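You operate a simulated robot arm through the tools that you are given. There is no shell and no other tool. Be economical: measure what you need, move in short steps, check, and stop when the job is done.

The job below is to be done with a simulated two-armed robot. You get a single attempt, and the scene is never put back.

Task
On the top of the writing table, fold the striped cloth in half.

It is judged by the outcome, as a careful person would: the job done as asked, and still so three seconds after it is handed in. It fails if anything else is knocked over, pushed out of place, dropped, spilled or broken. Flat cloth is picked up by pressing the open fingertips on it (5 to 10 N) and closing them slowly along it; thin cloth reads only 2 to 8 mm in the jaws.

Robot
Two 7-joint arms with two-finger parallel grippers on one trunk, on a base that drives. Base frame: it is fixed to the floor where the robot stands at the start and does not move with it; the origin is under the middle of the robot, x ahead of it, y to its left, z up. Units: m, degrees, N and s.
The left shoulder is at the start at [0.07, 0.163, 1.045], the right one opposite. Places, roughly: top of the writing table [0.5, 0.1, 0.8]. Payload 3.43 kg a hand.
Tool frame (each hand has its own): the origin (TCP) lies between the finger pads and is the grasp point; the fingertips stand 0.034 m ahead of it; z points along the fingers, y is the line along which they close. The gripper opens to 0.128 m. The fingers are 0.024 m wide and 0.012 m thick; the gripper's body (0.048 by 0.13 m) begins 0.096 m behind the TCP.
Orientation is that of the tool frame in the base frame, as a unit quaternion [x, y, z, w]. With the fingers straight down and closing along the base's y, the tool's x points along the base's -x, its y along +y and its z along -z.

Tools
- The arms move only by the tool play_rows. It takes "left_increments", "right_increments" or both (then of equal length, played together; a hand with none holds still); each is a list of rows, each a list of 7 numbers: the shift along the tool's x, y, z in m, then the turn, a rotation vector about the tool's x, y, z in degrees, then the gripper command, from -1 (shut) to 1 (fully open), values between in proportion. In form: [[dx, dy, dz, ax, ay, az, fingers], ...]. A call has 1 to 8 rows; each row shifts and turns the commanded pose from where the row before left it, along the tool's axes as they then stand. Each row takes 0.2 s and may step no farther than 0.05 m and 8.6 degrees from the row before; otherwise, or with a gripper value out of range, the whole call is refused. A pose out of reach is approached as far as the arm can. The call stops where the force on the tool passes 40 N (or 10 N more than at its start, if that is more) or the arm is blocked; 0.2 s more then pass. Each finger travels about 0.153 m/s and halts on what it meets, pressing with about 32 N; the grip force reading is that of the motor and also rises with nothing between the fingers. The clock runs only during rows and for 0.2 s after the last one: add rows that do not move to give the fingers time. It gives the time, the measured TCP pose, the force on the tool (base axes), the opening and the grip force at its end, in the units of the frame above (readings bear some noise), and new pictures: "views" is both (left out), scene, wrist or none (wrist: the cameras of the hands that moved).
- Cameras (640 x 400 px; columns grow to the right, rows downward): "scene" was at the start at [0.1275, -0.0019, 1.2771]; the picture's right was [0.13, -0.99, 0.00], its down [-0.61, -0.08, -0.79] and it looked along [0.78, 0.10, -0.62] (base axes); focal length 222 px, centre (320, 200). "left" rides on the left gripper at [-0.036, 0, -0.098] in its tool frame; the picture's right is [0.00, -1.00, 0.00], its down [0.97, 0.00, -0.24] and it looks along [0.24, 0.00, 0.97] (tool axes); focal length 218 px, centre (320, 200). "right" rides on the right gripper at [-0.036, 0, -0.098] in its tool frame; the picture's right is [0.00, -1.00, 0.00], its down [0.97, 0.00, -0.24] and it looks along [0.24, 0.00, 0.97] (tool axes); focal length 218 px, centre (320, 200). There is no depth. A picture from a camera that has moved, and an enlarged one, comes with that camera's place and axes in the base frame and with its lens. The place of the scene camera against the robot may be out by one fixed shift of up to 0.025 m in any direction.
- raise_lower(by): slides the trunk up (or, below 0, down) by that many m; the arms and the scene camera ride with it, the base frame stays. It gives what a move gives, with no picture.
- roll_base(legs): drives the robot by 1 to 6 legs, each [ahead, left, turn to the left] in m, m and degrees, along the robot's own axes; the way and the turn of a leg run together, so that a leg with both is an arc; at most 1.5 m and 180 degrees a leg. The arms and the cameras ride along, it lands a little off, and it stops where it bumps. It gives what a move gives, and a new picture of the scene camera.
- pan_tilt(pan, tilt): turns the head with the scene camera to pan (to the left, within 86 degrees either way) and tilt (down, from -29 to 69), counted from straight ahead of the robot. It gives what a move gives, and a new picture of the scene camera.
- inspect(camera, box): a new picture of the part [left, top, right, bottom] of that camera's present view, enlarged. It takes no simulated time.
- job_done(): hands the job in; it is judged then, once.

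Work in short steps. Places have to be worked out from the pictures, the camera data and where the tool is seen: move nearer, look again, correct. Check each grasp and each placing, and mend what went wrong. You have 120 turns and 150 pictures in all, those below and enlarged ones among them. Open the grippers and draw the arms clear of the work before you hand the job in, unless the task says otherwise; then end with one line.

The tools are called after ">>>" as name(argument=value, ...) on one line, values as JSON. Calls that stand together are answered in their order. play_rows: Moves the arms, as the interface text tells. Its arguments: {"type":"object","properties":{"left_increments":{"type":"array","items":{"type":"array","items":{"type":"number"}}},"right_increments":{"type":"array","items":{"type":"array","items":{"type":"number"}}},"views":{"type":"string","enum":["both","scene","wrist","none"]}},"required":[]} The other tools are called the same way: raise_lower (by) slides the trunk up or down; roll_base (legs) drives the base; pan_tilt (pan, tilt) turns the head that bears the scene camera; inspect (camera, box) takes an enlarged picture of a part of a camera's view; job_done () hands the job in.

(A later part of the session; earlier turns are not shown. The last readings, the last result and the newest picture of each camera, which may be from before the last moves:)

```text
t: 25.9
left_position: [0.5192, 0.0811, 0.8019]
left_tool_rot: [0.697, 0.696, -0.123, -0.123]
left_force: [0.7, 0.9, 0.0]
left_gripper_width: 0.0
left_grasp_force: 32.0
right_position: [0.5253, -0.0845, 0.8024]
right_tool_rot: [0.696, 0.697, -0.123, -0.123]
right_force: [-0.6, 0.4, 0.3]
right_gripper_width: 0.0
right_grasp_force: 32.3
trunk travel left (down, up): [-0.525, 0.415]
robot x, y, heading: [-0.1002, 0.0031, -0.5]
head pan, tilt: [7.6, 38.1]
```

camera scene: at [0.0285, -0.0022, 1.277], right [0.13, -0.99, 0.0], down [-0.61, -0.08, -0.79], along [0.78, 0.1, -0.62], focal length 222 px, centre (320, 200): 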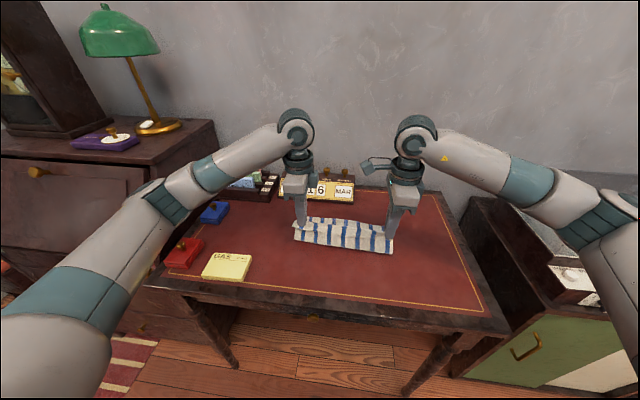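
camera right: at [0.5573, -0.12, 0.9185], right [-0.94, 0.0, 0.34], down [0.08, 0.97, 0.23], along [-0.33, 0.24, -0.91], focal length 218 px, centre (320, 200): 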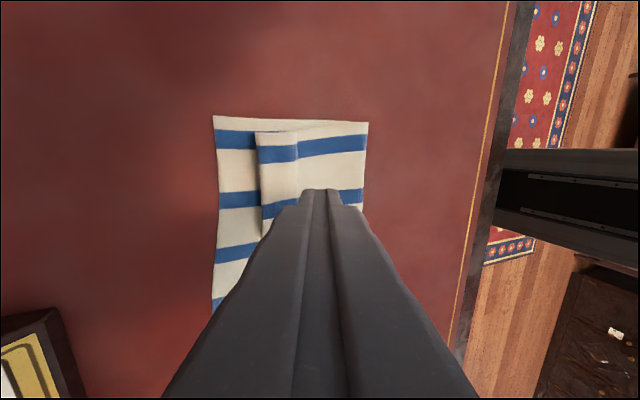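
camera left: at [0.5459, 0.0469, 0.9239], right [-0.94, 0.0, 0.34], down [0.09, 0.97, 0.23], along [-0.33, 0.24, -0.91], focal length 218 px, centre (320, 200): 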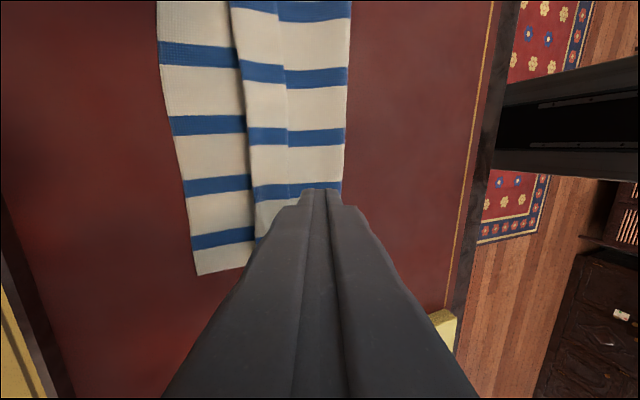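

Still no clear contact, so another 1.5 mm.

>>> play_rows(left_increments=[[0, 0.0003, 0.0007, 0, 0, 0, -1], [0, 0.0003, 0.0007, 0, 0, 0, -1], [0, 0, 0, 0, 0, 0, -1]], right_increments=[[0, 0.0003, 0.0007, 0, 0, 0, -1], [0, 0.0003, 0.0007, 0, 0, 0, -1], [0, 0, 0, 0, 0, 0, -1]], views="wrist")

```text
t: 26.8
left_position: [0.5206, 0.0822, 0.8016]
left_tool_rot: [0.696, 0.696, -0.123, -0.124]
left_force: [-0.8, -0.8, 0.4]
left_gripper_width: 0.0
left_grasp_force: 32.4
right_position: [0.5266, -0.0839, 0.8019]
right_tool_rot: [0.695, 0.697, -0.123, -0.123]
right_force: [0.3, -0.4, 0.7]
right_gripper_width: 0.0001
right_grasp_force: 32.3
trunk travel left (down, up): [-0.525, 0.415]
robot x, y, heading: [-0.1, 0.0013, -0.2]
head pan, tilt: [7.6, 38.1]
camera right: at [0.5614, -0.1206, 0.8935], right [-0.94, 0.0, 0.34], down [0.08, 0.97, 0.23], along [-0.33, 0.24, -0.91], focal length 218 px, centre (320, 200)
camera left: at [0.5543, 0.0462, 0.8922], right [-0.94, 0.0, 0.34], down [0.08, 0.97, 0.23], along [-0.33, 0.24, -0.91], focal length 218 px, centre (320, 200)
```

right: 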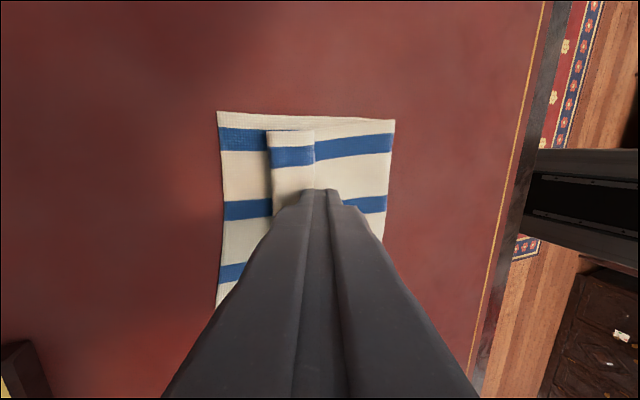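
left: 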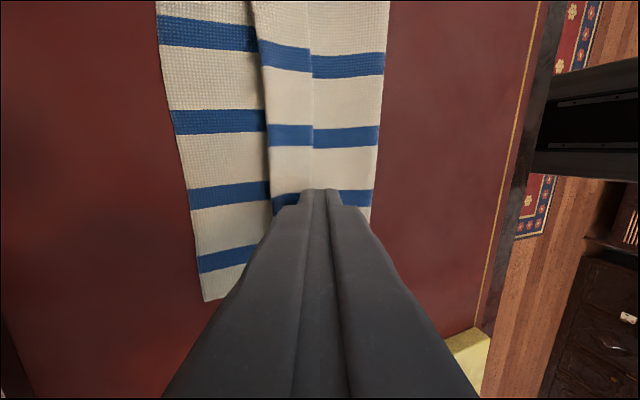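

The tips sit right on the hem edge region with no real force yet; I keep lowering 2 mm.

>>> play_rows(left_increments=[[0, 0.0009, 0.0009, 0, 0, 0, -1], [0, 0.0009, 0.0009, 0, 0, 0, -1], [0, 0, 0, 0, 0, 0, -1]], right_increments=[[0, 0.0009, 0.0009, 0, 0, 0, -1], [0, 0.0009, 0.0009, 0, 0, 0, -1], [0, 0, 0, 0, 0, 0, -1]], views="none")

```text
t: 27.6
left_position: [0.5217, 0.0831, 0.7976]
left_tool_rot: [0.697, 0.696, -0.123, -0.123]
left_force: [-0.4, 0.3, 0.9]
left_gripper_width: 0.0
left_grasp_force: 32.2
right_position: [0.5272, -0.0845, 0.7983]
right_tool_rot: [0.696, 0.697, -0.123, -0.122]
right_force: [-0.3, -0.4, 0.5]
right_gripper_width: 0.0001
right_grasp_force: 32.0
trunk travel left (down, up): [-0.525, 0.415]
robot x, y, heading: [-0.0996, -0.0008, -0.3]
head pan, tilt: [7.6, 38.1]
```

No contact still (the tips may be rounded); another 1.5 mm.

>>> play_rows(left_increments=[[0, 0.0003, 0.0007, 0, 0, 0, -1], [0, 0.0003, 0.0007, 0, 0, 0, -1], [0, 0, 0, 0, 0, 0, -1]], right_increments=[[0, 0.0003, 0.0007, 0, 0, 0, -1], [0, 0.0003, 0.0007, 0, 0, 0, -1], [0, 0, 0, 0, 0, 0, -1]], views="none")

```text
t: 28.4
left_position: [0.5216, 0.0826, 0.7997]
left_tool_rot: [0.697, 0.696, -0.123, -0.124]
left_force: [1.1, 0.2, 2.4]
left_gripper_width: 0.0
left_grasp_force: 31.9
right_position: [0.527, -0.0838, 0.7973]
right_tool_rot: [0.696, 0.697, -0.123, -0.123]
right_force: [0.4, 0.0, 3.2]
right_gripper_width: 0.0001
right_grasp_force: 32.1
trunk travel left (down, up): [-0.525, 0.415]
robot x, y, heading: [-0.1001, -0.0009, -0.2]
head pan, tilt: [7.6, 38.1]
```

Light contact: 2.4 N left, 3.2 N right. I drag both 2 cm toward the far side and look.

>>> play_rows(left_increments=[[0, 0.0047, -0.0017, 0, 0, 0, -1], [0, 0.0047, -0.0017, 0, 0, 0, -1], [0, 0.0047, -0.0017, 0, 0, 0, -1], [0, 0.0047, -0.0017, 0, 0, 0, -1]], right_increments=[[0, 0.0047, -0.0017, 0, 0, 0, -1], [0, 0.0047, -0.0017, 0, 0, 0, -1], [0, 0.0047, -0.0017, 0, 0, 0, -1], [0, 0.0047, -0.0017, 0, 0, 0, -1]], views="wrist")

```text
t: 29.4
left_position: [0.5414, 0.0823, 0.7995]
left_tool_rot: [0.697, 0.696, -0.123, -0.123]
left_force: [-1.0, 0.0, 1.4]
left_gripper_width: 0.0
left_grasp_force: 32.1
right_position: [0.5465, -0.0846, 0.7985]
right_tool_rot: [0.696, 0.697, -0.122, -0.122]
right_force: [-1.2, 0.1, 3.4]
right_gripper_width: 0.0001
right_grasp_force: 31.8
trunk travel left (down, up): [-0.525, 0.415]
robot x, y, heading: [-0.0997, 0.0029, -0.3]
head pan, tilt: [7.6, 38.1]
camera right: at [0.5823, -0.1202, 0.8902], right [-0.94, 0.0, 0.34], down [0.08, 0.97, 0.23], along [-0.33, 0.24, -0.91], focal length 218 px, centre (320, 200)
camera left: at [0.5749, 0.0466, 0.8897], right [-0.94, 0.0, 0.34], down [0.08, 0.97, 0.23], along [-0.33, 0.24, -0.91], focal length 218 px, centre (320, 200)
```

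right: 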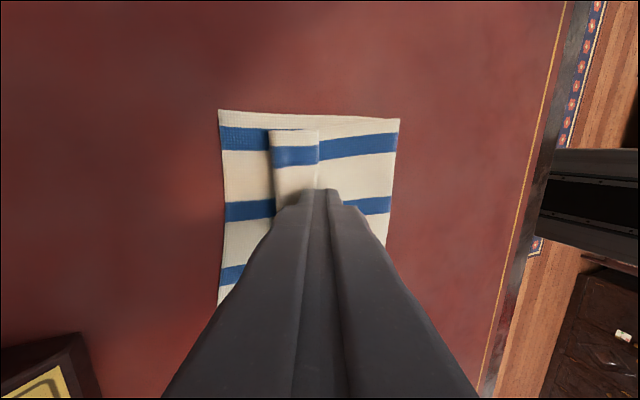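
left: 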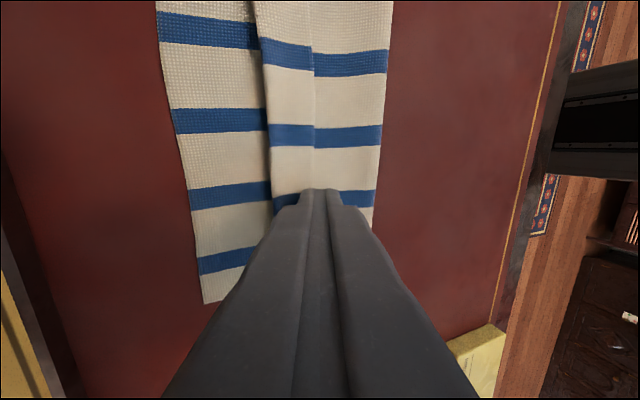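

The whole cloth slid instead: cloth grips cloth more than leather. I'll hold the main layer down with the left hand just in front of the hem (x≈0.505, y≈0.03) while the right sweeps, so first I move the left hand there.

>>> play_rows(left_increments=[[0, -0.0103, -0.0282, 0, 0, 0, -1], [-0.025, -0.0174, 0.0063, 0, 0, 0, -1], [-0.025, -0.0174, 0.0063, 0, 0, 0, -1], [0, 0.0046, 0.0127, 0, 0, 0, -1], [0, 0.005, 0.0137, 0, 0, 0, -1], [0, 0, 0, 0, 0, 0, -1]], views="wrist")

```text
t: 30.9
left_position: [0.5013, 0.0314, 0.8066]
left_tool_rot: [0.699, 0.694, -0.122, -0.118]
left_force: [-6.1, -0.3, 5.2]
left_gripper_width: 0.0002
left_grasp_force: 31.9
right_position: [0.5478, -0.0879, 0.7974]
right_tool_rot: [0.699, 0.694, -0.124, -0.122]
right_force: [2.9, 0.6, 8.6]
right_gripper_width: 0.0
right_grasp_force: 31.9
trunk travel left (down, up): [-0.525, 0.415]
robot x, y, heading: [-0.1001, 0.0028, -0.7]
head pan, tilt: [7.6, 38.1]
stopped in row 6 (right hand): the force on the tool passed its limit (the readings are from after the stop); the commanded pose is now the measured one
camera left: at [0.5344, -0.0039, 0.8986], right [-0.94, 0.01, 0.33], down [0.09, 0.97, 0.22], along [-0.32, 0.24, -0.92], focal length 218 px, centre (320, 200)
```

left: 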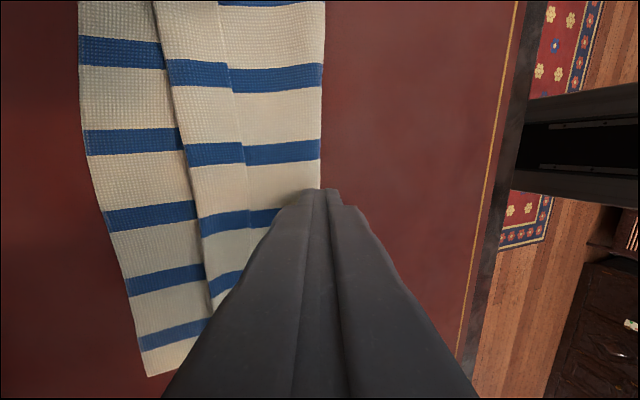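

The two wrists touched at that spacing. I raise the left hand and back it away to y≈0.09, then look.

>>> play_rows(left_increments=[[0.01, -0.006, -0.0165, 0, 0, 0, -1], [0.025, -0.006, -0.0165, 0, 0, 0, -1], [0.025, 0, 0, 0, 0, 0, -1], [0, 0, 0, 0, 0, 0, -1]], right_increments=[[0, 0, 0, 0, 0, 0, -1], [0, -0.01, -0.028, 0, 0, 0, -1], [0, -0.01, -0.028, 0, 0, 0, -1], [0, 0, 0, 0, 0, 0, -1]])

>>> inspect(camera="scene", box=[260, 140, 440, 270])

```text
t: 31.9
left_position: [0.5042, 0.0906, 0.8384]
left_tool_rot: [0.7, 0.694, -0.123, -0.119]
left_force: [0.8, 0.7, -0.4]
left_gripper_width: 0.0002
left_grasp_force: 32.3
right_position: [0.5493, -0.088, 0.8572]
right_tool_rot: [0.699, 0.693, -0.126, -0.121]
right_force: [0.0, 0.8, -0.1]
right_gripper_width: 0.0
right_grasp_force: 32.1
trunk travel left (down, up): [-0.525, 0.415]
robot x, y, heading: [-0.0999, -0.0013, -0.2]
head pan, tilt: [7.6, 38.1]
camera scene: at [0.0288, -0.0028, 1.277], right [0.13, -0.99, 0.0], down [-0.61, -0.08, -0.79], along [0.78, 0.1, -0.62], focal length 222 px, centre (320, 200)
camera right: at [0.5836, -0.1242, 0.9486], right [-0.94, 0.01, 0.34], down [0.09, 0.97, 0.22], along [-0.33, 0.24, -0.91], focal length 218 px, centre (320, 200)
camera left: at [0.5361, 0.0547, 0.9305], right [-0.94, 0.01, 0.34], down [0.09, 0.97, 0.22], along [-0.33, 0.24, -0.92], focal length 218 px, centre (320, 200)
```

scene: 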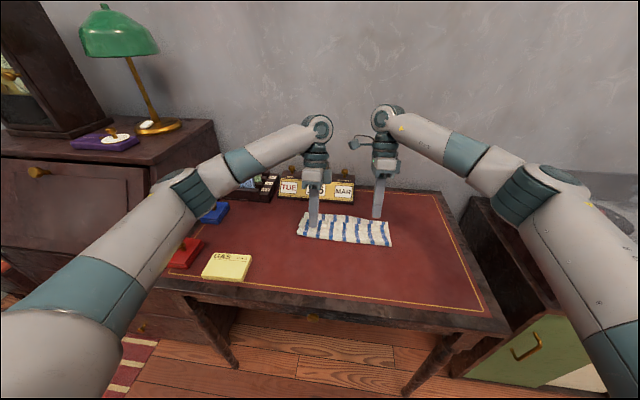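
right: 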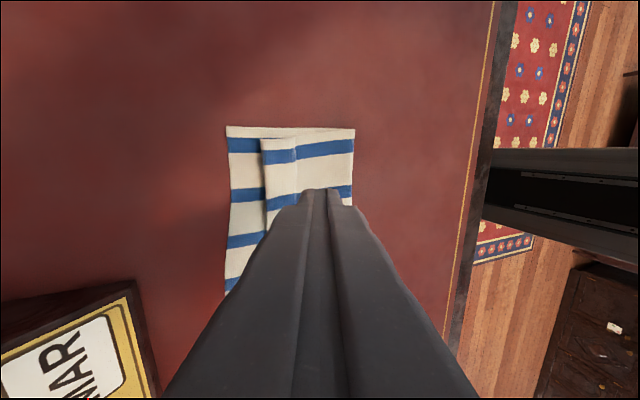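
left: 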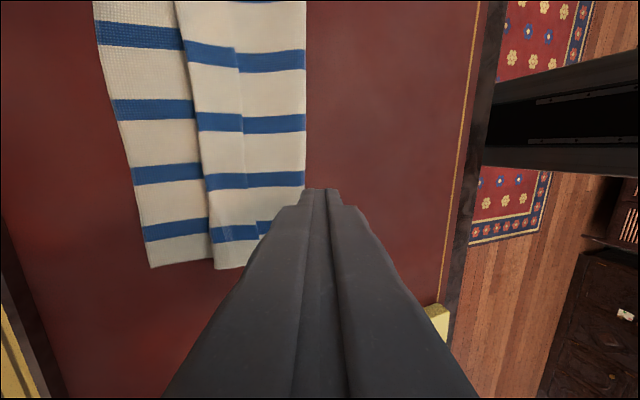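

```text
3.08 times, centred on (350, 205) of scene
camera zoom: at [0.0288, -0.0028, 1.277], right [0.13, -0.99, 0.0], down [-0.61, -0.08, -0.79], along [0.78, 0.1, -0.62], focal length 684 px, centre (228, 185)
```

zoom: 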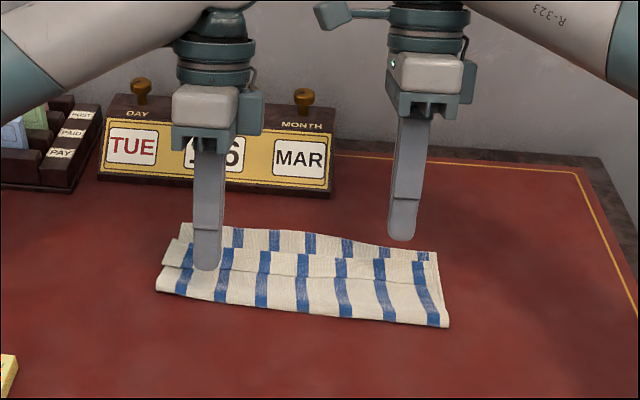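

The cloth is intact and both hands are clear. I lower the left onto the main layer (x≈0.51, y≈0.09) to hold it, and the right to near the hem (x≈0.545).

>>> play_rows(left_increments=[[0, 0.009, 0.0165, 0, 0, 0, -1], [0, 0.009, 0.0165, 0, 0, 0, -1], [0, 0.0009, 0.0026, 0, 0, 0, -1], [0, 0, 0, 0, 0, 0, -1]], right_increments=[[0, 0.007, 0.0245, 0, 0, 0, -1], [0, 0.007, 0.0245, 0, 0, 0, -1], [0, 0.001, 0.004, 0, 0, 0, -1], [0, 0, 0, 0, 0, 0, -1]], views="none")

```text
t: 32.9
left_position: [0.5089, 0.091, 0.7987]
left_tool_rot: [0.7, 0.694, -0.123, -0.119]
left_force: [0.1, -0.5, 0.1]
left_gripper_width: 0.0001
left_grasp_force: 32.2
right_position: [0.5461, -0.0865, 0.8008]
right_tool_rot: [0.699, 0.693, -0.125, -0.122]
right_force: [-0.1, -0.3, -0.2]
right_gripper_width: 0.0003
right_grasp_force: 31.7
trunk travel left (down, up): [-0.525, 0.415]
robot x, y, heading: [-0.0986, -0.001, -0.1]
head pan, tilt: [7.6, 38.1]
```

Near contact; I lower the left another 3 mm and the right 2.5 mm.

>>> play_rows(left_increments=[[0, 0.0005, 0.0014, 0, 0, 0, -1], [0, 0.0005, 0.0014, 0, 0, 0, -1], [0, 0, 0, 0, 0, 0, -1]], right_increments=[[0, 0.0005, 0.0014, 0, 0, 0, -1], [0, 0.0003, 0.0008, 0, 0, 0, -1], [0, 0, 0, 0, 0, 0, -1]], views="none")

```text
t: 33.7
left_position: [0.508, 0.0904, 0.7958]
left_tool_rot: [0.699, 0.694, -0.122, -0.119]
left_force: [0.1, 2.1, 7.9]
left_gripper_width: 0.0
left_grasp_force: 31.8
right_position: [0.5448, -0.0868, 0.798]
right_tool_rot: [0.699, 0.694, -0.125, -0.12]
right_force: [0.4, -0.9, 2.1]
right_gripper_width: 0.0002
right_grasp_force: 32.2
trunk travel left (down, up): [-0.525, 0.415]
robot x, y, heading: [-0.0971, 0.0021, -0.2]
head pan, tilt: [7.6, 38.1]
```

Left presses 8 N and right touches at 2 N. I press the left a little more and sweep the right 2.5 cm forward.

>>> play_rows(left_increments=[[0, 0.0003, 0.0009, 0, 0, 0, -1], [0, 0, 0, 0, 0, 0, -1], [0, 0, 0, 0, 0, 0, -1], [0, 0, 0, 0, 0, 0, -1], [0, 0, 0, 0, 0, 0, -1], [0, 0, 0, 0, 0, 0, -1]], right_increments=[[0, 0, 0, 0, 0, 0, -1], [0, 0.0047, -0.0017, 0, 0, 0, -1], [0, 0.0047, -0.0017, 0, 0, 0, -1], [0, 0.0047, -0.0017, 0, 0, 0, -1], [0, 0.0047, -0.0017, 0, 0, 0, -1], [0, 0.0047, -0.0017, 0, 0, 0, -1]], views="wrist")

```text
t: 35.1
left_position: [0.5087, 0.0904, 0.7969]
left_tool_rot: [0.699, 0.694, -0.121, -0.119]
left_force: [3.4, 4.3, 19.9]
left_gripper_width: 0.0002
left_grasp_force: 32.0
right_position: [0.571, -0.0858, 0.7987]
right_tool_rot: [0.699, 0.694, -0.125, -0.12]
right_force: [-0.3, -0.1, 1.0]
right_gripper_width: 0.0
right_grasp_force: 32.5
trunk travel left (down, up): [-0.525, 0.415]
robot x, y, heading: [-0.104, 0.0035, -0.2]
head pan, tilt: [7.6, 38.1]
camera right: at [0.6042, -0.1219, 0.8906], right [-0.94, 0.01, 0.34], down [0.09, 0.97, 0.22], along [-0.33, 0.24, -0.91], focal length 218 px, centre (320, 200)
camera left: at [0.5411, 0.0548, 0.8889], right [-0.94, 0.01, 0.33], down [0.09, 0.97, 0.22], along [-0.32, 0.24, -0.92], focal length 218 px, centre (320, 200)
```

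right: 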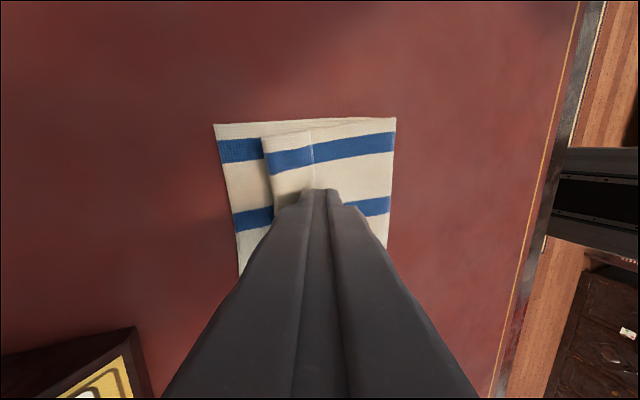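
left: 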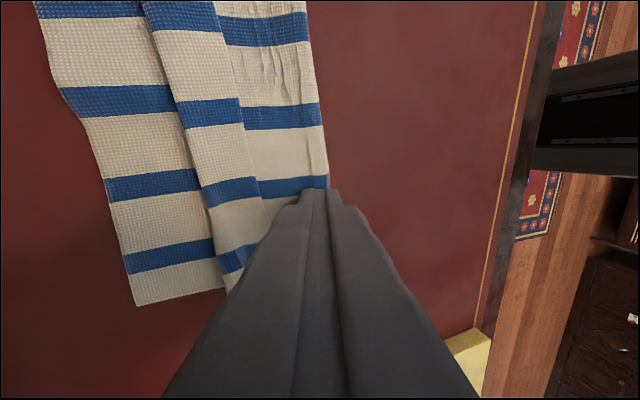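

Cloth sticks to cloth, so sweeping only shears the stack. New plan: pinch the exposed single-layer far edge at both corners and lift the whole cloth so it hangs and the curl drops out. Then I lay it down as bottom half and top half. First I drag the right side back and lift both hands, undoing the tilt.

>>> play_rows(left_increments=[[0, 0, 0, 0, 0, 0, -1], [0, 0, 0, 0, 0, 0, -1], [0, 0, 0, 0, 0, 0, -1], [0, 0, 0, 0, 0, 0, -1], [0, 0, 0, 0, 0, 0, -1], [0, -0.014, -0.038, 0, 0, 0, -1], [0, -0.014, -0.038, 0, 0, 0, -1], [0, 0, 0, 0, 0, 0, -1]], right_increments=[[0, -0.0042, 0.0025, 0, 0, 0, -1], [0, -0.0052, 0.0019, 0, 0, 0, -1], [0, -0.0052, 0.0019, 0, 0, 0, -1], [0, -0.0052, 0.0019, 0, 0, 0, -1], [0, -0.0052, 0.0019, 0, 0, 0, -1], [0, -0.014, -0.038, 0, 0, 0, -1], [0, -0.014, -0.038, 0, 0, 0, -1], [0, 0, 0, 0, 0, 0, -1]], views="none")

>>> play_rows(left_increments=[[0, 0, 0, -6.67, 0, 0, -0.5], [0, 0, 0, -6.67, 0, 0, -0.5], [0, 0, 0, -6.67, 0, 0, -0.5], [0, 0, 0, 0, 0, 0, -0.5]], right_increments=[[0, 0, 0, -6.67, 0, 0, -0.5], [0, 0, 0, -6.67, 0, 0, -0.5], [0, 0, 0, -6.67, 0, 0, -0.5], [0, 0, 0, 0, 0, 0, -0.5]], views="both")

```text
t: 36.9
left_position: [0.5088, 0.0902, 0.8747]
left_tool_rot: [0.699, 0.695, -0.124, -0.119]
left_force: [-0.4, -0.6, -0.3]
left_gripper_width: 0.0
left_grasp_force: 32.3
right_position: [0.5468, -0.0859, 0.8756]
right_tool_rot: [0.7, 0.693, -0.126, -0.123]
right_force: [-0.1, -0.2, 0.0]
right_gripper_width: 0.0
right_grasp_force: 31.7
trunk travel left (down, up): [-0.525, 0.415]
robot x, y, heading: [-0.0956, 0.0035, -0.1]
head pan, tilt: [7.6, 38.1]
```

```text
t: 37.9
left_position: [0.5079, 0.0908, 0.876]
left_tool_rot: [0.709, 0.705, 0.001, 0.004]
left_force: [0.4, -0.4, 0.4]
left_gripper_width: 0.0322
left_grasp_force: 0.0
right_position: [0.5446, -0.0873, 0.8759]
right_tool_rot: [0.71, 0.704, -0.002, 0.002]
right_force: [0.9, 0.5, 0.9]
right_gripper_width: 0.032
right_grasp_force: 0.1
trunk travel left (down, up): [-0.525, 0.415]
robot x, y, heading: [-0.1008, 0.0009, -0.2]
head pan, tilt: [7.6, 38.1]
camera scene: at [0.029, -0.002, 1.277], right [0.13, -0.99, 0.0], down [-0.61, -0.08, -0.79], along [0.78, 0.1, -0.62], focal length 222 px, centre (320, 200)
camera right: at [0.5455, -0.121, 0.975], right [-1.0, 0.01, 0.0], down [0.01, 0.97, 0.23], along [0.0, 0.23, -0.97], focal length 218 px, centre (320, 200)
camera left: at [0.5077, 0.0561, 0.9734], right [-1.0, 0.01, -0.01], down [0.0, 0.97, 0.23], along [0.01, 0.23, -0.97], focal length 218 px, centre (320, 200)
```

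scene: 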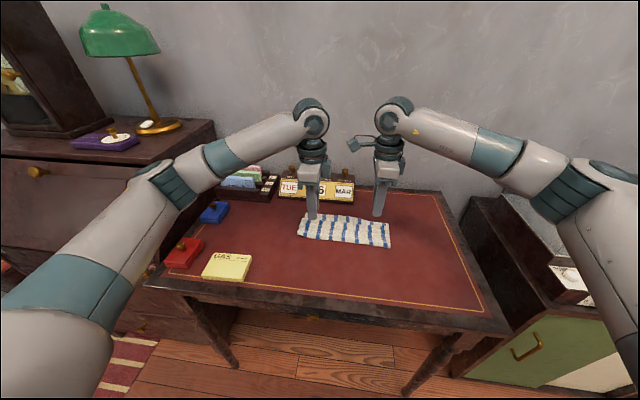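
right: 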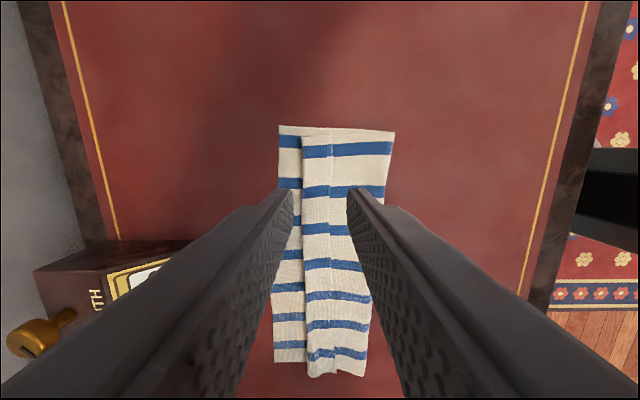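
left: 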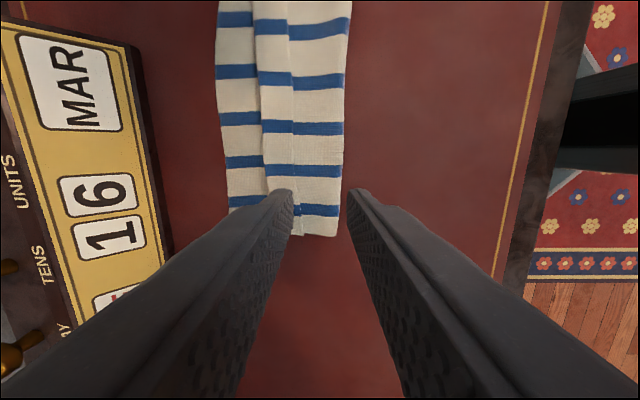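

The stack is back square: far edge at x≈0.584 (right) to 0.601 (left), with the crest near 0.562, leaving 2–3 cm of exposed single layer. I raise and spread the hands, then turn both back −90° to close along y.

>>> play_rows(left_increments=[[0.035, 0, -0.03, 0, 0, 0, -0.5], [0.035, 0, -0.03, 0, 0, 0, -0.5], [0, 0, 0, 0, 0, -8.5, -0.5], [0, 0, 0, 0, 0, -8.5, -0.5], [0, 0, 0, 0, 0, -8.5, -0.5], [0, 0, 0, 0, 0, -8.5, -0.5], [0, 0, 0, 0, 0, -8.5, -0.5], [0, 0, 0, 0, 0, -8.5, -0.5]], right_increments=[[-0.035, 0, -0.03, 0, 0, 0, -0.5], [-0.035, 0, -0.03, 0, 0, 0, -0.5], [0, 0, 0, 0, 0, -8.5, -0.5], [0, 0, 0, 0, 0, -8.5, -0.5], [0, 0, 0, 0, 0, -8.5, -0.5], [0, 0, 0, 0, 0, -8.5, -0.5], [0, 0, 0, 0, 0, -8.5, -0.5], [0, 0, 0, 0, 0, -8.5, -0.5]], views="none")

>>> play_rows(left_increments=[[0, 0, 0, 0, 0, -8.5, -0.5], [0, 0, 0, 0, 0, -8.5, -0.5], [0, 0, 0, 0, 0, -8.5, -0.5], [0, 0, 0, 0, 0, -8.5, -0.5], [0, 0, 0, 0, 0, -5.0, -0.5], [0, 0, 0, 0, 0, 0, -0.5]], right_increments=[[0, 0, 0, 0, 0, -8.5, -0.5], [0, 0, 0, 0, 0, -8.5, -0.5], [0, 0, 0, 0, 0, -8.5, -0.5], [0, 0, 0, 0, 0, -8.5, -0.5], [0, 0, 0, 0, 0, -5.0, -0.5], [0, 0, 0, 0, 0, 0, -0.5]], views="wrist")

```text
t: 39.7
left_position: [0.5087, 0.1605, 0.9366]
left_tool_rot: [0.336, 0.942, -0.002, 0.003]
left_force: [1.7, 0.3, -1.3]
left_gripper_width: 0.032
left_grasp_force: 0.1
right_position: [0.5429, -0.1572, 0.9383]
right_tool_rot: [0.336, 0.942, -0.003, 0.001]
right_force: [0.5, 0.6, -0.3]
right_gripper_width: 0.032
right_grasp_force: 0.1
trunk travel left (down, up): [-0.525, 0.415]
robot x, y, heading: [-0.1032, -0.0007, -0.1]
head pan, tilt: [7.6, 38.1]
```

```text
t: 41.1
left_position: [0.5077, 0.1616, 0.937]
left_tool_rot: [0.003, 1.0, -0.003, 0.003]
left_force: [-0.5, -0.2, 0.7]
left_gripper_width: 0.0319
left_grasp_force: 0.2
right_position: [0.5434, -0.1558, 0.9374]
right_tool_rot: [0.002, 1.0, -0.003, -0.001]
right_force: [0.0, 0.3, 0.4]
right_gripper_width: 0.032
right_grasp_force: 0.0
trunk travel left (down, up): [-0.525, 0.415]
robot x, y, heading: [-0.0987, 0.0003, -0.2]
head pan, tilt: [7.6, 38.1]
camera right: at [0.5801, -0.1551, 1.0359], right [-0.01, -1.0, 0.01], down [-0.97, 0.01, 0.24], along [-0.24, -0.01, -0.97], focal length 218 px, centre (320, 200)
camera left: at [0.5436, 0.1625, 1.0336], right [-0.01, -1.0, 0.01], down [-0.97, 0.01, 0.23], along [-0.23, 0.0, -0.97], focal length 218 px, centre (320, 200)
```

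right: 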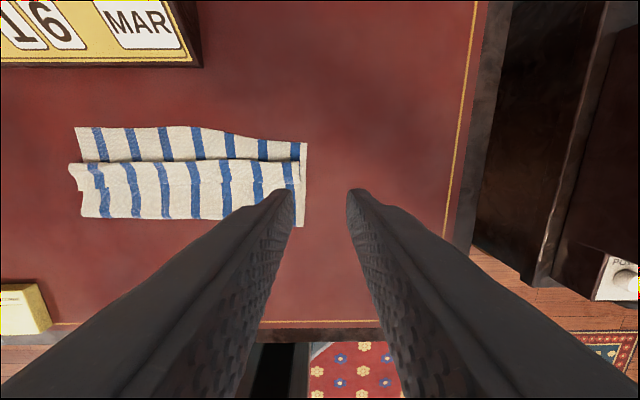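
left: 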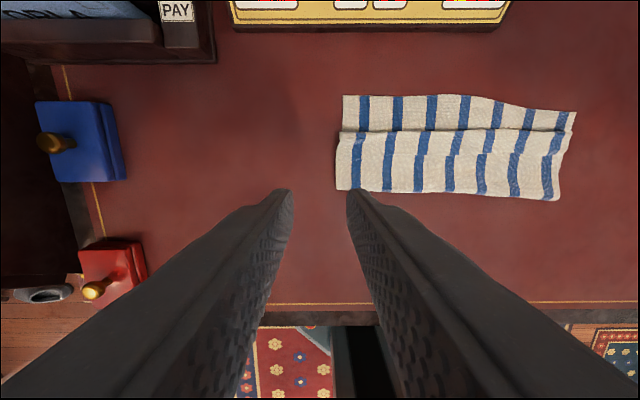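

The far corners are at (0.584,-0.142) and (0.603,0.135). I move both hands to pinch there, with each TCP on the edge line about 3 cm in from the corner, descending to just above the cloth with a 2.8 cm opening.

>>> play_rows(left_increments=[[-0.0191, -0.0109, 0.026, 0, 0, 0, -0.5625], [-0.0191, -0.0109, 0.026, 0, 0, 0, -0.5625], [-0.0191, -0.0109, 0.026, 0, 0, 0, -0.5625], [-0.0191, -0.0109, 0.026, 0, 0, 0, -0.5625], [-0.0191, -0.0109, 0.026, 0, 0, 0, -0.5625], [0, 0, 0, 0, 0, 0, -0.5625]], right_increments=[[-0.0089, 0.0088, 0.026, 0, 0, 0, -0.5625], [-0.0089, 0.0088, 0.026, 0, 0, 0, -0.5625], [-0.0089, 0.0088, 0.026, 0, 0, 0, -0.5625], [-0.0089, 0.0088, 0.026, 0, 0, 0, -0.5625], [-0.0089, 0.0088, 0.026, 0, 0, 0, -0.5625], [0, 0, 0, 0, 0, 0, -0.5625]])

```text
t: 42.5
left_position: [0.6045, 0.1063, 0.8093]
left_tool_rot: [0.004, 1.0, -0.003, 0.003]
left_force: [0.2, -1.1, 0.1]
left_gripper_width: 0.0277
left_grasp_force: 0.1
right_position: [0.5851, -0.1122, 0.8066]
right_tool_rot: [0.004, 1.0, -0.003, 0.0]
right_force: [1.3, 0.1, 0.5]
right_gripper_width: 0.0279
right_grasp_force: 0.0
trunk travel left (down, up): [-0.525, 0.415]
robot x, y, heading: [-0.0998, 0.0007, -0.2]
head pan, tilt: [7.6, 38.1]
camera scene: at [0.0273, -0.002, 1.2772], right [0.13, -0.99, 0.0], down [-0.61, -0.08, -0.79], along [0.78, 0.1, -0.62], focal length 222 px, centre (320, 200)
camera right: at [0.6224, -0.1115, 0.9048], right [-0.01, -1.0, 0.01], down [-0.97, 0.01, 0.24], along [-0.24, -0.01, -0.97], focal length 218 px, centre (320, 200)
camera left: at [0.6389, 0.1068, 0.9056], right [-0.01, -1.0, 0.01], down [-0.97, 0.01, 0.23], along [-0.23, 0.0, -0.97], focal length 218 px, centre (320, 200)
```

scene: 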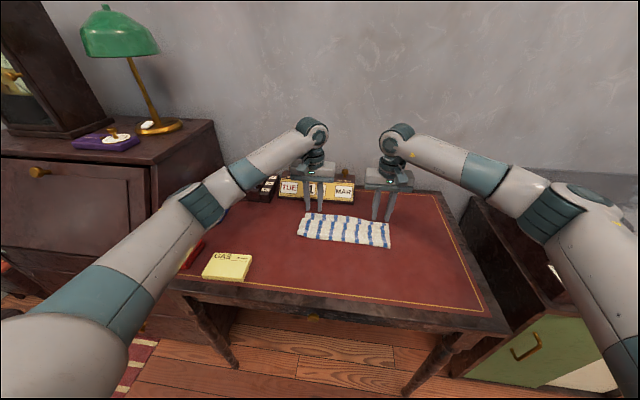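
right: 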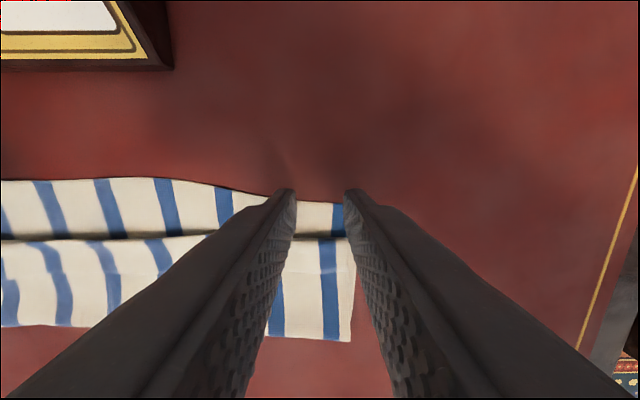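
left: 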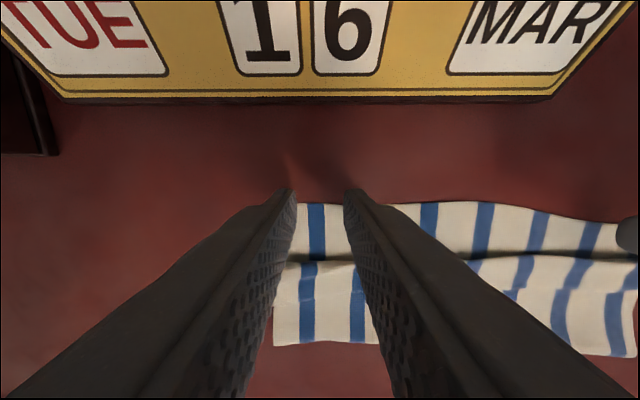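

Fingers straddle the far edge properly on both sides. I shift 3 mm onto the cloth and lower close to contact.

>>> play_rows(left_increments=[[0.003, 0, 0.006, 0, 0, 0, -0.5625], [0, 0, 0.006, 0, 0, 0, -0.5625], [0, 0, 0, 0, 0, 0, -0.5625]], right_increments=[[0.003, 0, 0.005, 0, 0, 0, -0.5625], [0, 0, 0.0045, 0, 0, 0, -0.5625], [0, 0, 0, 0, 0, 0, -0.5625]], views="none")

```text
t: 43.3
left_position: [0.6008, 0.1059, 0.7951]
left_tool_rot: [0.004, 1.0, -0.003, 0.004]
left_force: [-0.9, 0.2, 3.2]
left_gripper_width: 0.0279
left_grasp_force: 0.1
right_position: [0.5825, -0.1127, 0.7972]
right_tool_rot: [0.003, 1.0, -0.003, -0.001]
right_force: [-0.1, -0.1, 0.7]
right_gripper_width: 0.0279
right_grasp_force: 0.0
trunk travel left (down, up): [-0.525, 0.415]
robot x, y, heading: [-0.0933, 0.0007, -0.2]
head pan, tilt: [7.6, 38.1]
```

Left touches at 3 N. I lower the left 0.4 mm and the right 1.2 mm.

>>> play_rows(left_increments=[[0, 0, 0.0004, 0, 0, 0, -0.5625], [0, 0, 0, 0, 0, 0, -0.5625]], right_increments=[[0, 0, 0.0012, 0, 0, 0, -0.5625], [0, 0, 0, 0, 0, 0, -0.5625]], views="none")

```text
t: 43.9
left_position: [0.6015, 0.106, 0.7957]
left_tool_rot: [0.003, 1.0, -0.002, 0.004]
left_force: [0.2, -0.2, 6.6]
left_gripper_width: 0.0278
left_grasp_force: 0.1
right_position: [0.583, -0.1131, 0.7958]
right_tool_rot: [0.003, 1.0, -0.004, 0.0]
right_force: [-0.1, -0.1, 0.2]
right_gripper_width: 0.0282
right_grasp_force: 0.0
trunk travel left (down, up): [-0.525, 0.415]
robot x, y, heading: [-0.0993, -0.0008, -0.1]
head pan, tilt: [7.6, 38.1]
```

Left is good at 6.6 N; the right needs slightly more.

>>> play_rows(right_increments=[[0, 0, 0.0006, 0, 0, 0, -0.5625], [0, 0, 0.0004, 0, 0, 0, -0.5625], [0, 0, 0, 0, 0, 0, -0.5625]], views="none")

```text
t: 44.7
left_position: [0.6012, 0.1072, 0.7965]
left_tool_rot: [0.004, 1.0, -0.002, 0.005]
left_force: [1.2, -1.1, 9.4]
left_gripper_width: 0.0281
left_grasp_force: 0.0
right_position: [0.5841, -0.114, 0.7959]
right_tool_rot: [0.003, 1.0, -0.004, 0.001]
right_force: [0.4, 0.7, 0.4]
right_gripper_width: 0.0281
right_grasp_force: 0.0
trunk travel left (down, up): [-0.525, 0.415]
robot x, y, heading: [-0.0977, 0.0006, -0.2]
head pan, tilt: [7.6, 38.1]
```

Right still isn't loaded; another 0.8 mm.

>>> play_rows(right_increments=[[0, 0, 0.0005, 0, 0, 0, -0.5625], [0, 0, 0.0004, 0, 0, 0, -0.5625], [0, 0, 0, 0, 0, 0, -0.5625]], views="none")

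```text
t: 45.5
left_position: [0.6017, 0.1047, 0.7963]
left_tool_rot: [0.004, 1.0, -0.003, 0.003]
left_force: [1.9, -0.4, 10.0]
left_gripper_width: 0.0278
left_grasp_force: 0.0
right_position: [0.5824, -0.1131, 0.7964]
right_tool_rot: [0.003, 1.0, -0.003, -0.001]
right_force: [0.2, 0.1, 1.5]
right_gripper_width: 0.0282
right_grasp_force: 0.0
trunk travel left (down, up): [-0.525, 0.415]
robot x, y, heading: [-0.0953, -0.0004, 0.0]
head pan, tilt: [7.6, 38.1]
```

Contact is beginning on the right (1.5 N); 0.5 mm more gives about 7 N, then I close both slowly.

>>> play_rows(right_increments=[[0, 0, 0.0005, 0, 0, 0, -0.5625], [0, 0, 0, 0, 0, 0, -0.5625]], views="none")

```text
t: 46.1
left_position: [0.6012, 0.1063, 0.7964]
left_tool_rot: [0.003, 1.0, -0.002, 0.002]
left_force: [2.6, -0.5, 8.0]
left_gripper_width: 0.0281
left_grasp_force: 0.1
right_position: [0.583, -0.1139, 0.7959]
right_tool_rot: [0.004, 1.0, -0.003, 0.001]
right_force: [0.6, -1.5, 8.1]
right_gripper_width: 0.0282
right_grasp_force: 0.0
trunk travel left (down, up): [-0.525, 0.415]
robot x, y, heading: [-0.0981, 0.0028, -0.0]
head pan, tilt: [7.6, 38.1]
```

Both press at about 8 N. Closing slowly.

>>> play_rows(left_increments=[[0, 0, 0, 0, 0, 0, -0.62], [0, 0, 0, 0, 0, 0, -0.68], [0, 0, 0, 0, 0, 0, -0.74], [0, 0, 0, 0, 0, 0, -0.8], [0, 0, 0, 0, 0, 0, -0.86], [0, 0, 0, 0, 0, 0, -0.92], [0, 0, 0, 0, 0, 0, -1], [0, 0, 0, 0, 0, 0, -1]], right_increments=[[0, 0, 0, 0, 0, 0, -0.62], [0, 0, 0, 0, 0, 0, -0.68], [0, 0, 0, 0, 0, 0, -0.74], [0, 0, 0, 0, 0, 0, -0.8], [0, 0, 0, 0, 0, 0, -0.86], [0, 0, 0, 0, 0, 0, -0.92], [0, 0, 0, 0, 0, 0, -1], [0, 0, 0, 0, 0, 0, -1]], views="wrist")

```text
t: 47.9
left_position: [0.6007, 0.1061, 0.7955]
left_tool_rot: [0.002, 1.0, -0.004, 0.004]
left_force: [-0.1, -11.8, 3.4]
left_gripper_width: 0.0023
left_grasp_force: 31.7
right_position: [0.5834, -0.1117, 0.7961]
right_tool_rot: [0.003, 1.0, -0.003, 0.0]
right_force: [-0.2, 13.5, 12.9]
right_gripper_width: 0.0018
right_grasp_force: 32.1
trunk travel left (down, up): [-0.525, 0.415]
robot x, y, heading: [-0.0985, 0.0001, -0.2]
head pan, tilt: [7.6, 38.1]
camera right: at [0.6195, -0.1113, 0.8933], right [-0.01, -1.0, 0.01], down [-0.97, 0.01, 0.24], along [-0.24, 0.0, -0.97], focal length 218 px, centre (320, 200)
camera left: at [0.6354, 0.1064, 0.8933], right [-0.01, -1.0, 0.01], down [-0.97, 0.01, 0.23], along [-0.23, 0.0, -0.97], focal length 218 px, centre (320, 200)
```

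right: 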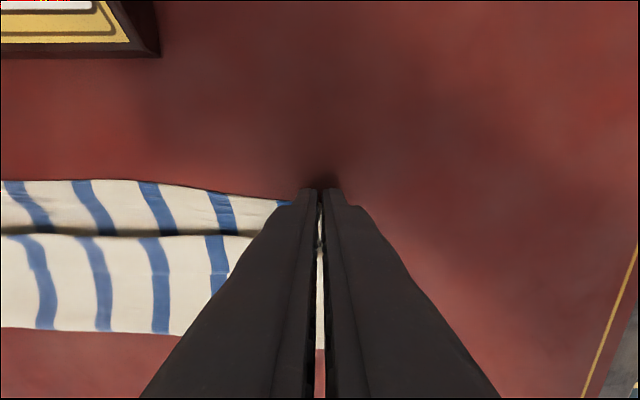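
left: 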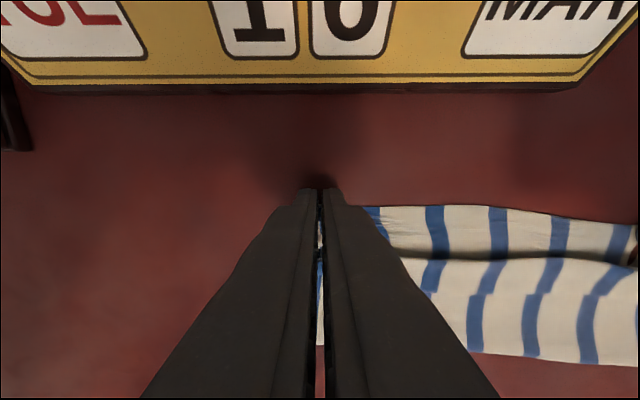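

Both corners are pinched (about 2 mm). The hands are pulling against each other (±12 N), so I ease them 4 mm inward while lifting 6 cm, and check.

>>> play_rows(left_increments=[[0, -0.004, -0.01, 0, 0, 0, -1], [0.005, 0, -0.025, 0, 0, 0, -1], [0.005, 0, -0.025, 0, 0, 0, -1], [0, 0, 0, 0, 0, 0, -1]], right_increments=[[0, 0.004, -0.01, 0, 0, 0, -1], [0.005, 0, -0.025, 0, 0, 0, -1], [0.005, 0, -0.025, 0, 0, 0, -1], [0, 0, 0, 0, 0, 0, -1]], views="wrist")

>>> inspect(camera="scene", box=[260, 140, 440, 270])

```text
t: 48.9
left_position: [0.5892, 0.1035, 0.8542]
left_tool_rot: [0.003, 1.0, -0.003, 0.002]
left_force: [-0.1, -4.1, 0.2]
left_gripper_width: 0.002
left_grasp_force: 32.3
right_position: [0.5733, -0.1084, 0.8544]
right_tool_rot: [0.004, 1.0, -0.003, -0.001]
right_force: [0.4, 4.1, -0.3]
right_gripper_width: 0.0019
right_grasp_force: 31.8
trunk travel left (down, up): [-0.525, 0.415]
robot x, y, heading: [-0.0988, 0.0013, -0.2]
head pan, tilt: [7.6, 38.1]
camera right: at [0.611, -0.1077, 0.9518], right [-0.01, -1.0, 0.01], down [-0.97, 0.01, 0.24], along [-0.24, -0.01, -0.97], focal length 218 px, centre (320, 200)
camera left: at [0.6247, 0.1048, 0.9523], right [-0.01, -1.0, 0.0], down [-0.97, 0.01, 0.24], along [-0.24, 0.0, -0.97], focal length 218 px, centre (320, 200)
```

right: 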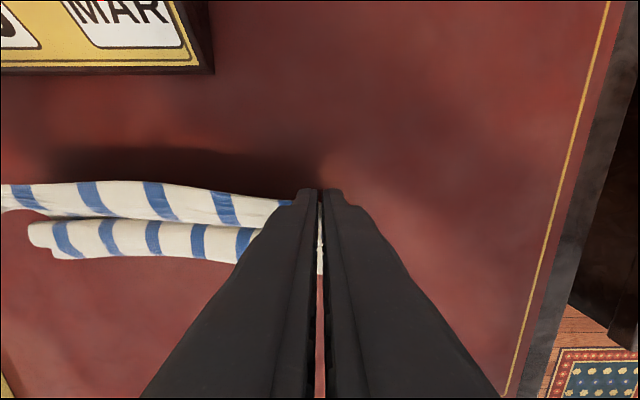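
left: 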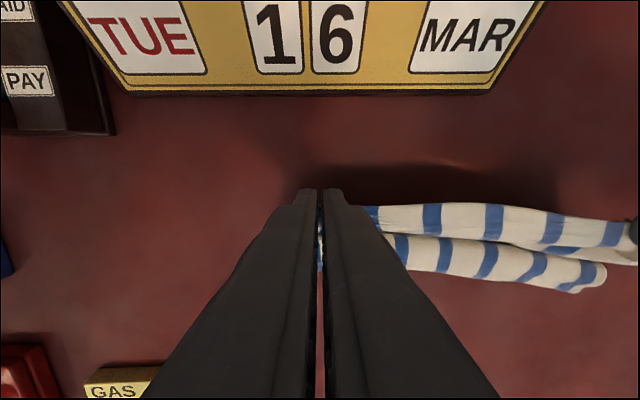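

```text
3.08 times, centred on (350, 205) of scene
camera zoom: at [0.0288, -0.0022, 1.277], right [0.13, -0.99, 0.0], down [-0.61, -0.08, -0.79], along [0.78, 0.1, -0.62], focal length 684 px, centre (228, 185)
```

zoom: 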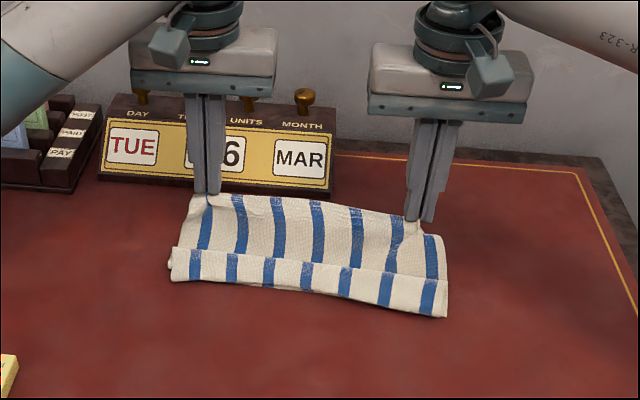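

The cloth lifts cleanly and taut along its edge. I lift on by about 19 cm so it hangs free and unrolls.

>>> play_rows(left_increments=[[0.004, 0, -0.032, 0, 0, 0, -1], [0.004, 0, -0.032, 0, 0, 0, -1], [0.004, 0, -0.032, 0, 0, 0, -1], [0.004, 0, -0.032, 0, 0, 0, -1], [0.004, 0, -0.032, 0, 0, 0, -1], [0.004, 0, -0.032, 0, 0, 0, -1], [0, 0, 0, 0, 0, 0, -1], [0, 0, 0, 0, 0, 0, -1]], right_increments=[[0.004, 0, -0.032, 0, 0, 0, -1], [0.004, 0, -0.032, 0, 0, 0, -1], [0.004, 0, -0.032, 0, 0, 0, -1], [0.004, 0, -0.032, 0, 0, 0, -1], [0.004, 0, -0.032, 0, 0, 0, -1], [0.004, 0, -0.032, 0, 0, 0, -1], [0, 0, 0, 0, 0, 0, -1], [0, 0, 0, 0, 0, 0, -1]], views="scene")

>>> inspect(camera="scene", box=[240, 80, 460, 260])

```text
t: 50.7
left_position: [0.5666, 0.1016, 1.0422]
left_tool_rot: [0.003, 1.0, -0.002, 0.003]
left_force: [-1.0, -2.4, 0.4]
left_gripper_width: 0.0017
left_grasp_force: 32.3
right_position: [0.5499, -0.108, 1.0462]
right_tool_rot: [0.004, 1.0, -0.004, -0.001]
right_force: [-0.3, 1.7, -0.1]
right_gripper_width: 0.0021
right_grasp_force: 31.9
trunk travel left (down, up): [-0.525, 0.415]
robot x, y, heading: [-0.0983, 0.0018, 0.0]
head pan, tilt: [7.6, 38.1]
camera scene: at [0.0277, -0.0021, 1.2772], right [0.13, -0.99, 0.0], down [-0.61, -0.08, -0.79], along [0.78, 0.1, -0.62], focal length 222 px, centre (320, 200)
```

scene: 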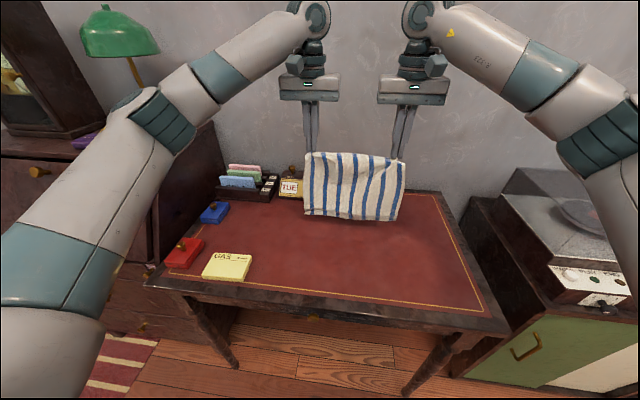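

```text
2.22 times, centred on (350, 170) of scene
camera zoom: at [0.0277, -0.0021, 1.2772], right [0.13, -0.99, 0.0], down [-0.61, -0.08, -0.79], along [0.78, 0.1, -0.62], focal length 494 px, centre (253, 267)
```

zoom: 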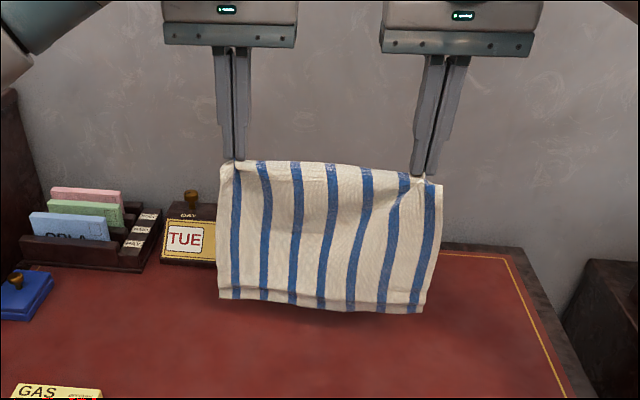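

The cloth hangs flat and the curl is gone. Its bottom hem is just above the table at x≈0.56. I now lower while moving toward the robot, so the bottom half lays down from the hem toward me, and check partway.

>>> play_rows(left_increments=[[0.003, 0, 0.02, 0, 0, 0, -1], [0.006, 0, 0.02, 0, 0, 0, -1], [0.018, 0, 0.022, 0, 0, 0, -1], [0.02, 0, 0.022, 0, 0, 0, -1], [0, 0, 0, 0, 0, 0, -1]], right_increments=[[0.003, 0, 0.02, 0, 0, 0, -1], [0.006, 0, 0.02, 0, 0, 0, -1], [0.018, 0, 0.022, 0, 0, 0, -1], [0.02, 0, 0.022, 0, 0, 0, -1], [0, 0, 0, 0, 0, 0, -1]], views="wrist")

>>> inspect(camera="scene", box=[240, 80, 460, 260])

```text
t: 51.9
left_position: [0.5206, 0.103, 0.96]
left_tool_rot: [0.003, 1.0, -0.003, 0.002]
left_force: [-0.1, -0.3, 0.0]
left_gripper_width: 0.0017
left_grasp_force: 32.0
right_position: [0.5027, -0.1052, 0.9597]
right_tool_rot: [0.003, 1.0, -0.004, -0.001]
right_force: [0.6, 1.3, 0.4]
right_gripper_width: 0.0021
right_grasp_force: 31.6
trunk travel left (down, up): [-0.525, 0.415]
robot x, y, heading: [-0.0988, -0.0015, -0.3]
head pan, tilt: [7.6, 38.1]
camera right: at [0.5402, -0.1053, 1.0582], right [-0.01, -1.0, 0.01], down [-0.97, 0.01, 0.24], along [-0.24, 0.0, -0.97], focal length 218 px, centre (320, 200)
camera left: at [0.5569, 0.1027, 1.0585], right [-0.01, -1.0, 0.01], down [-0.97, 0.01, 0.23], along [-0.23, 0.0, -0.97], focal length 218 px, centre (320, 200)
```

right: 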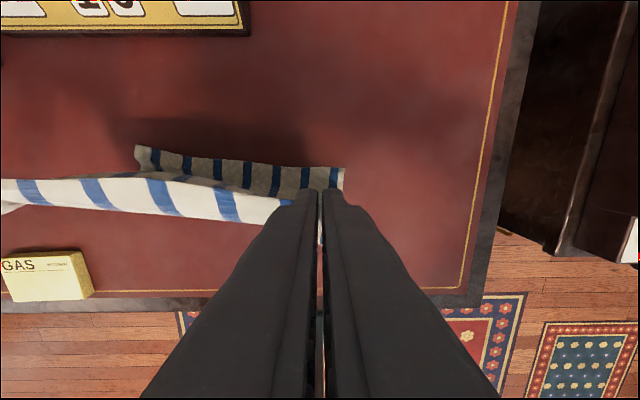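
left: 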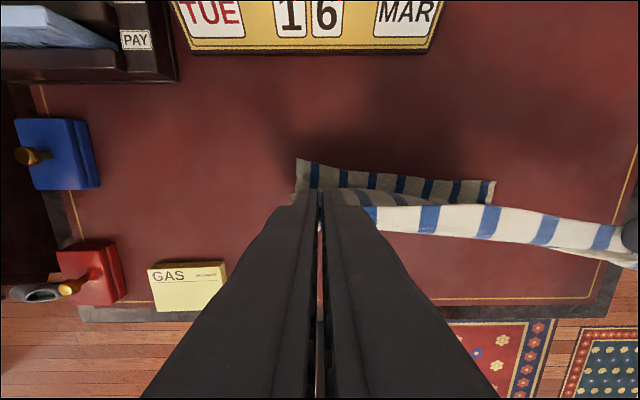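

```text
2.22 times, centred on (350, 170) of scene
camera zoom: at [0.0282, -0.0021, 1.2771], right [0.13, -0.99, 0.0], down [-0.61, -0.08, -0.79], along [0.78, 0.1, -0.62], focal length 494 px, centre (253, 267)
```

zoom: 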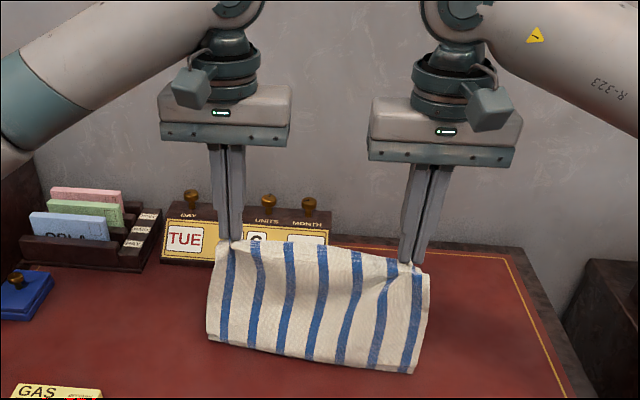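

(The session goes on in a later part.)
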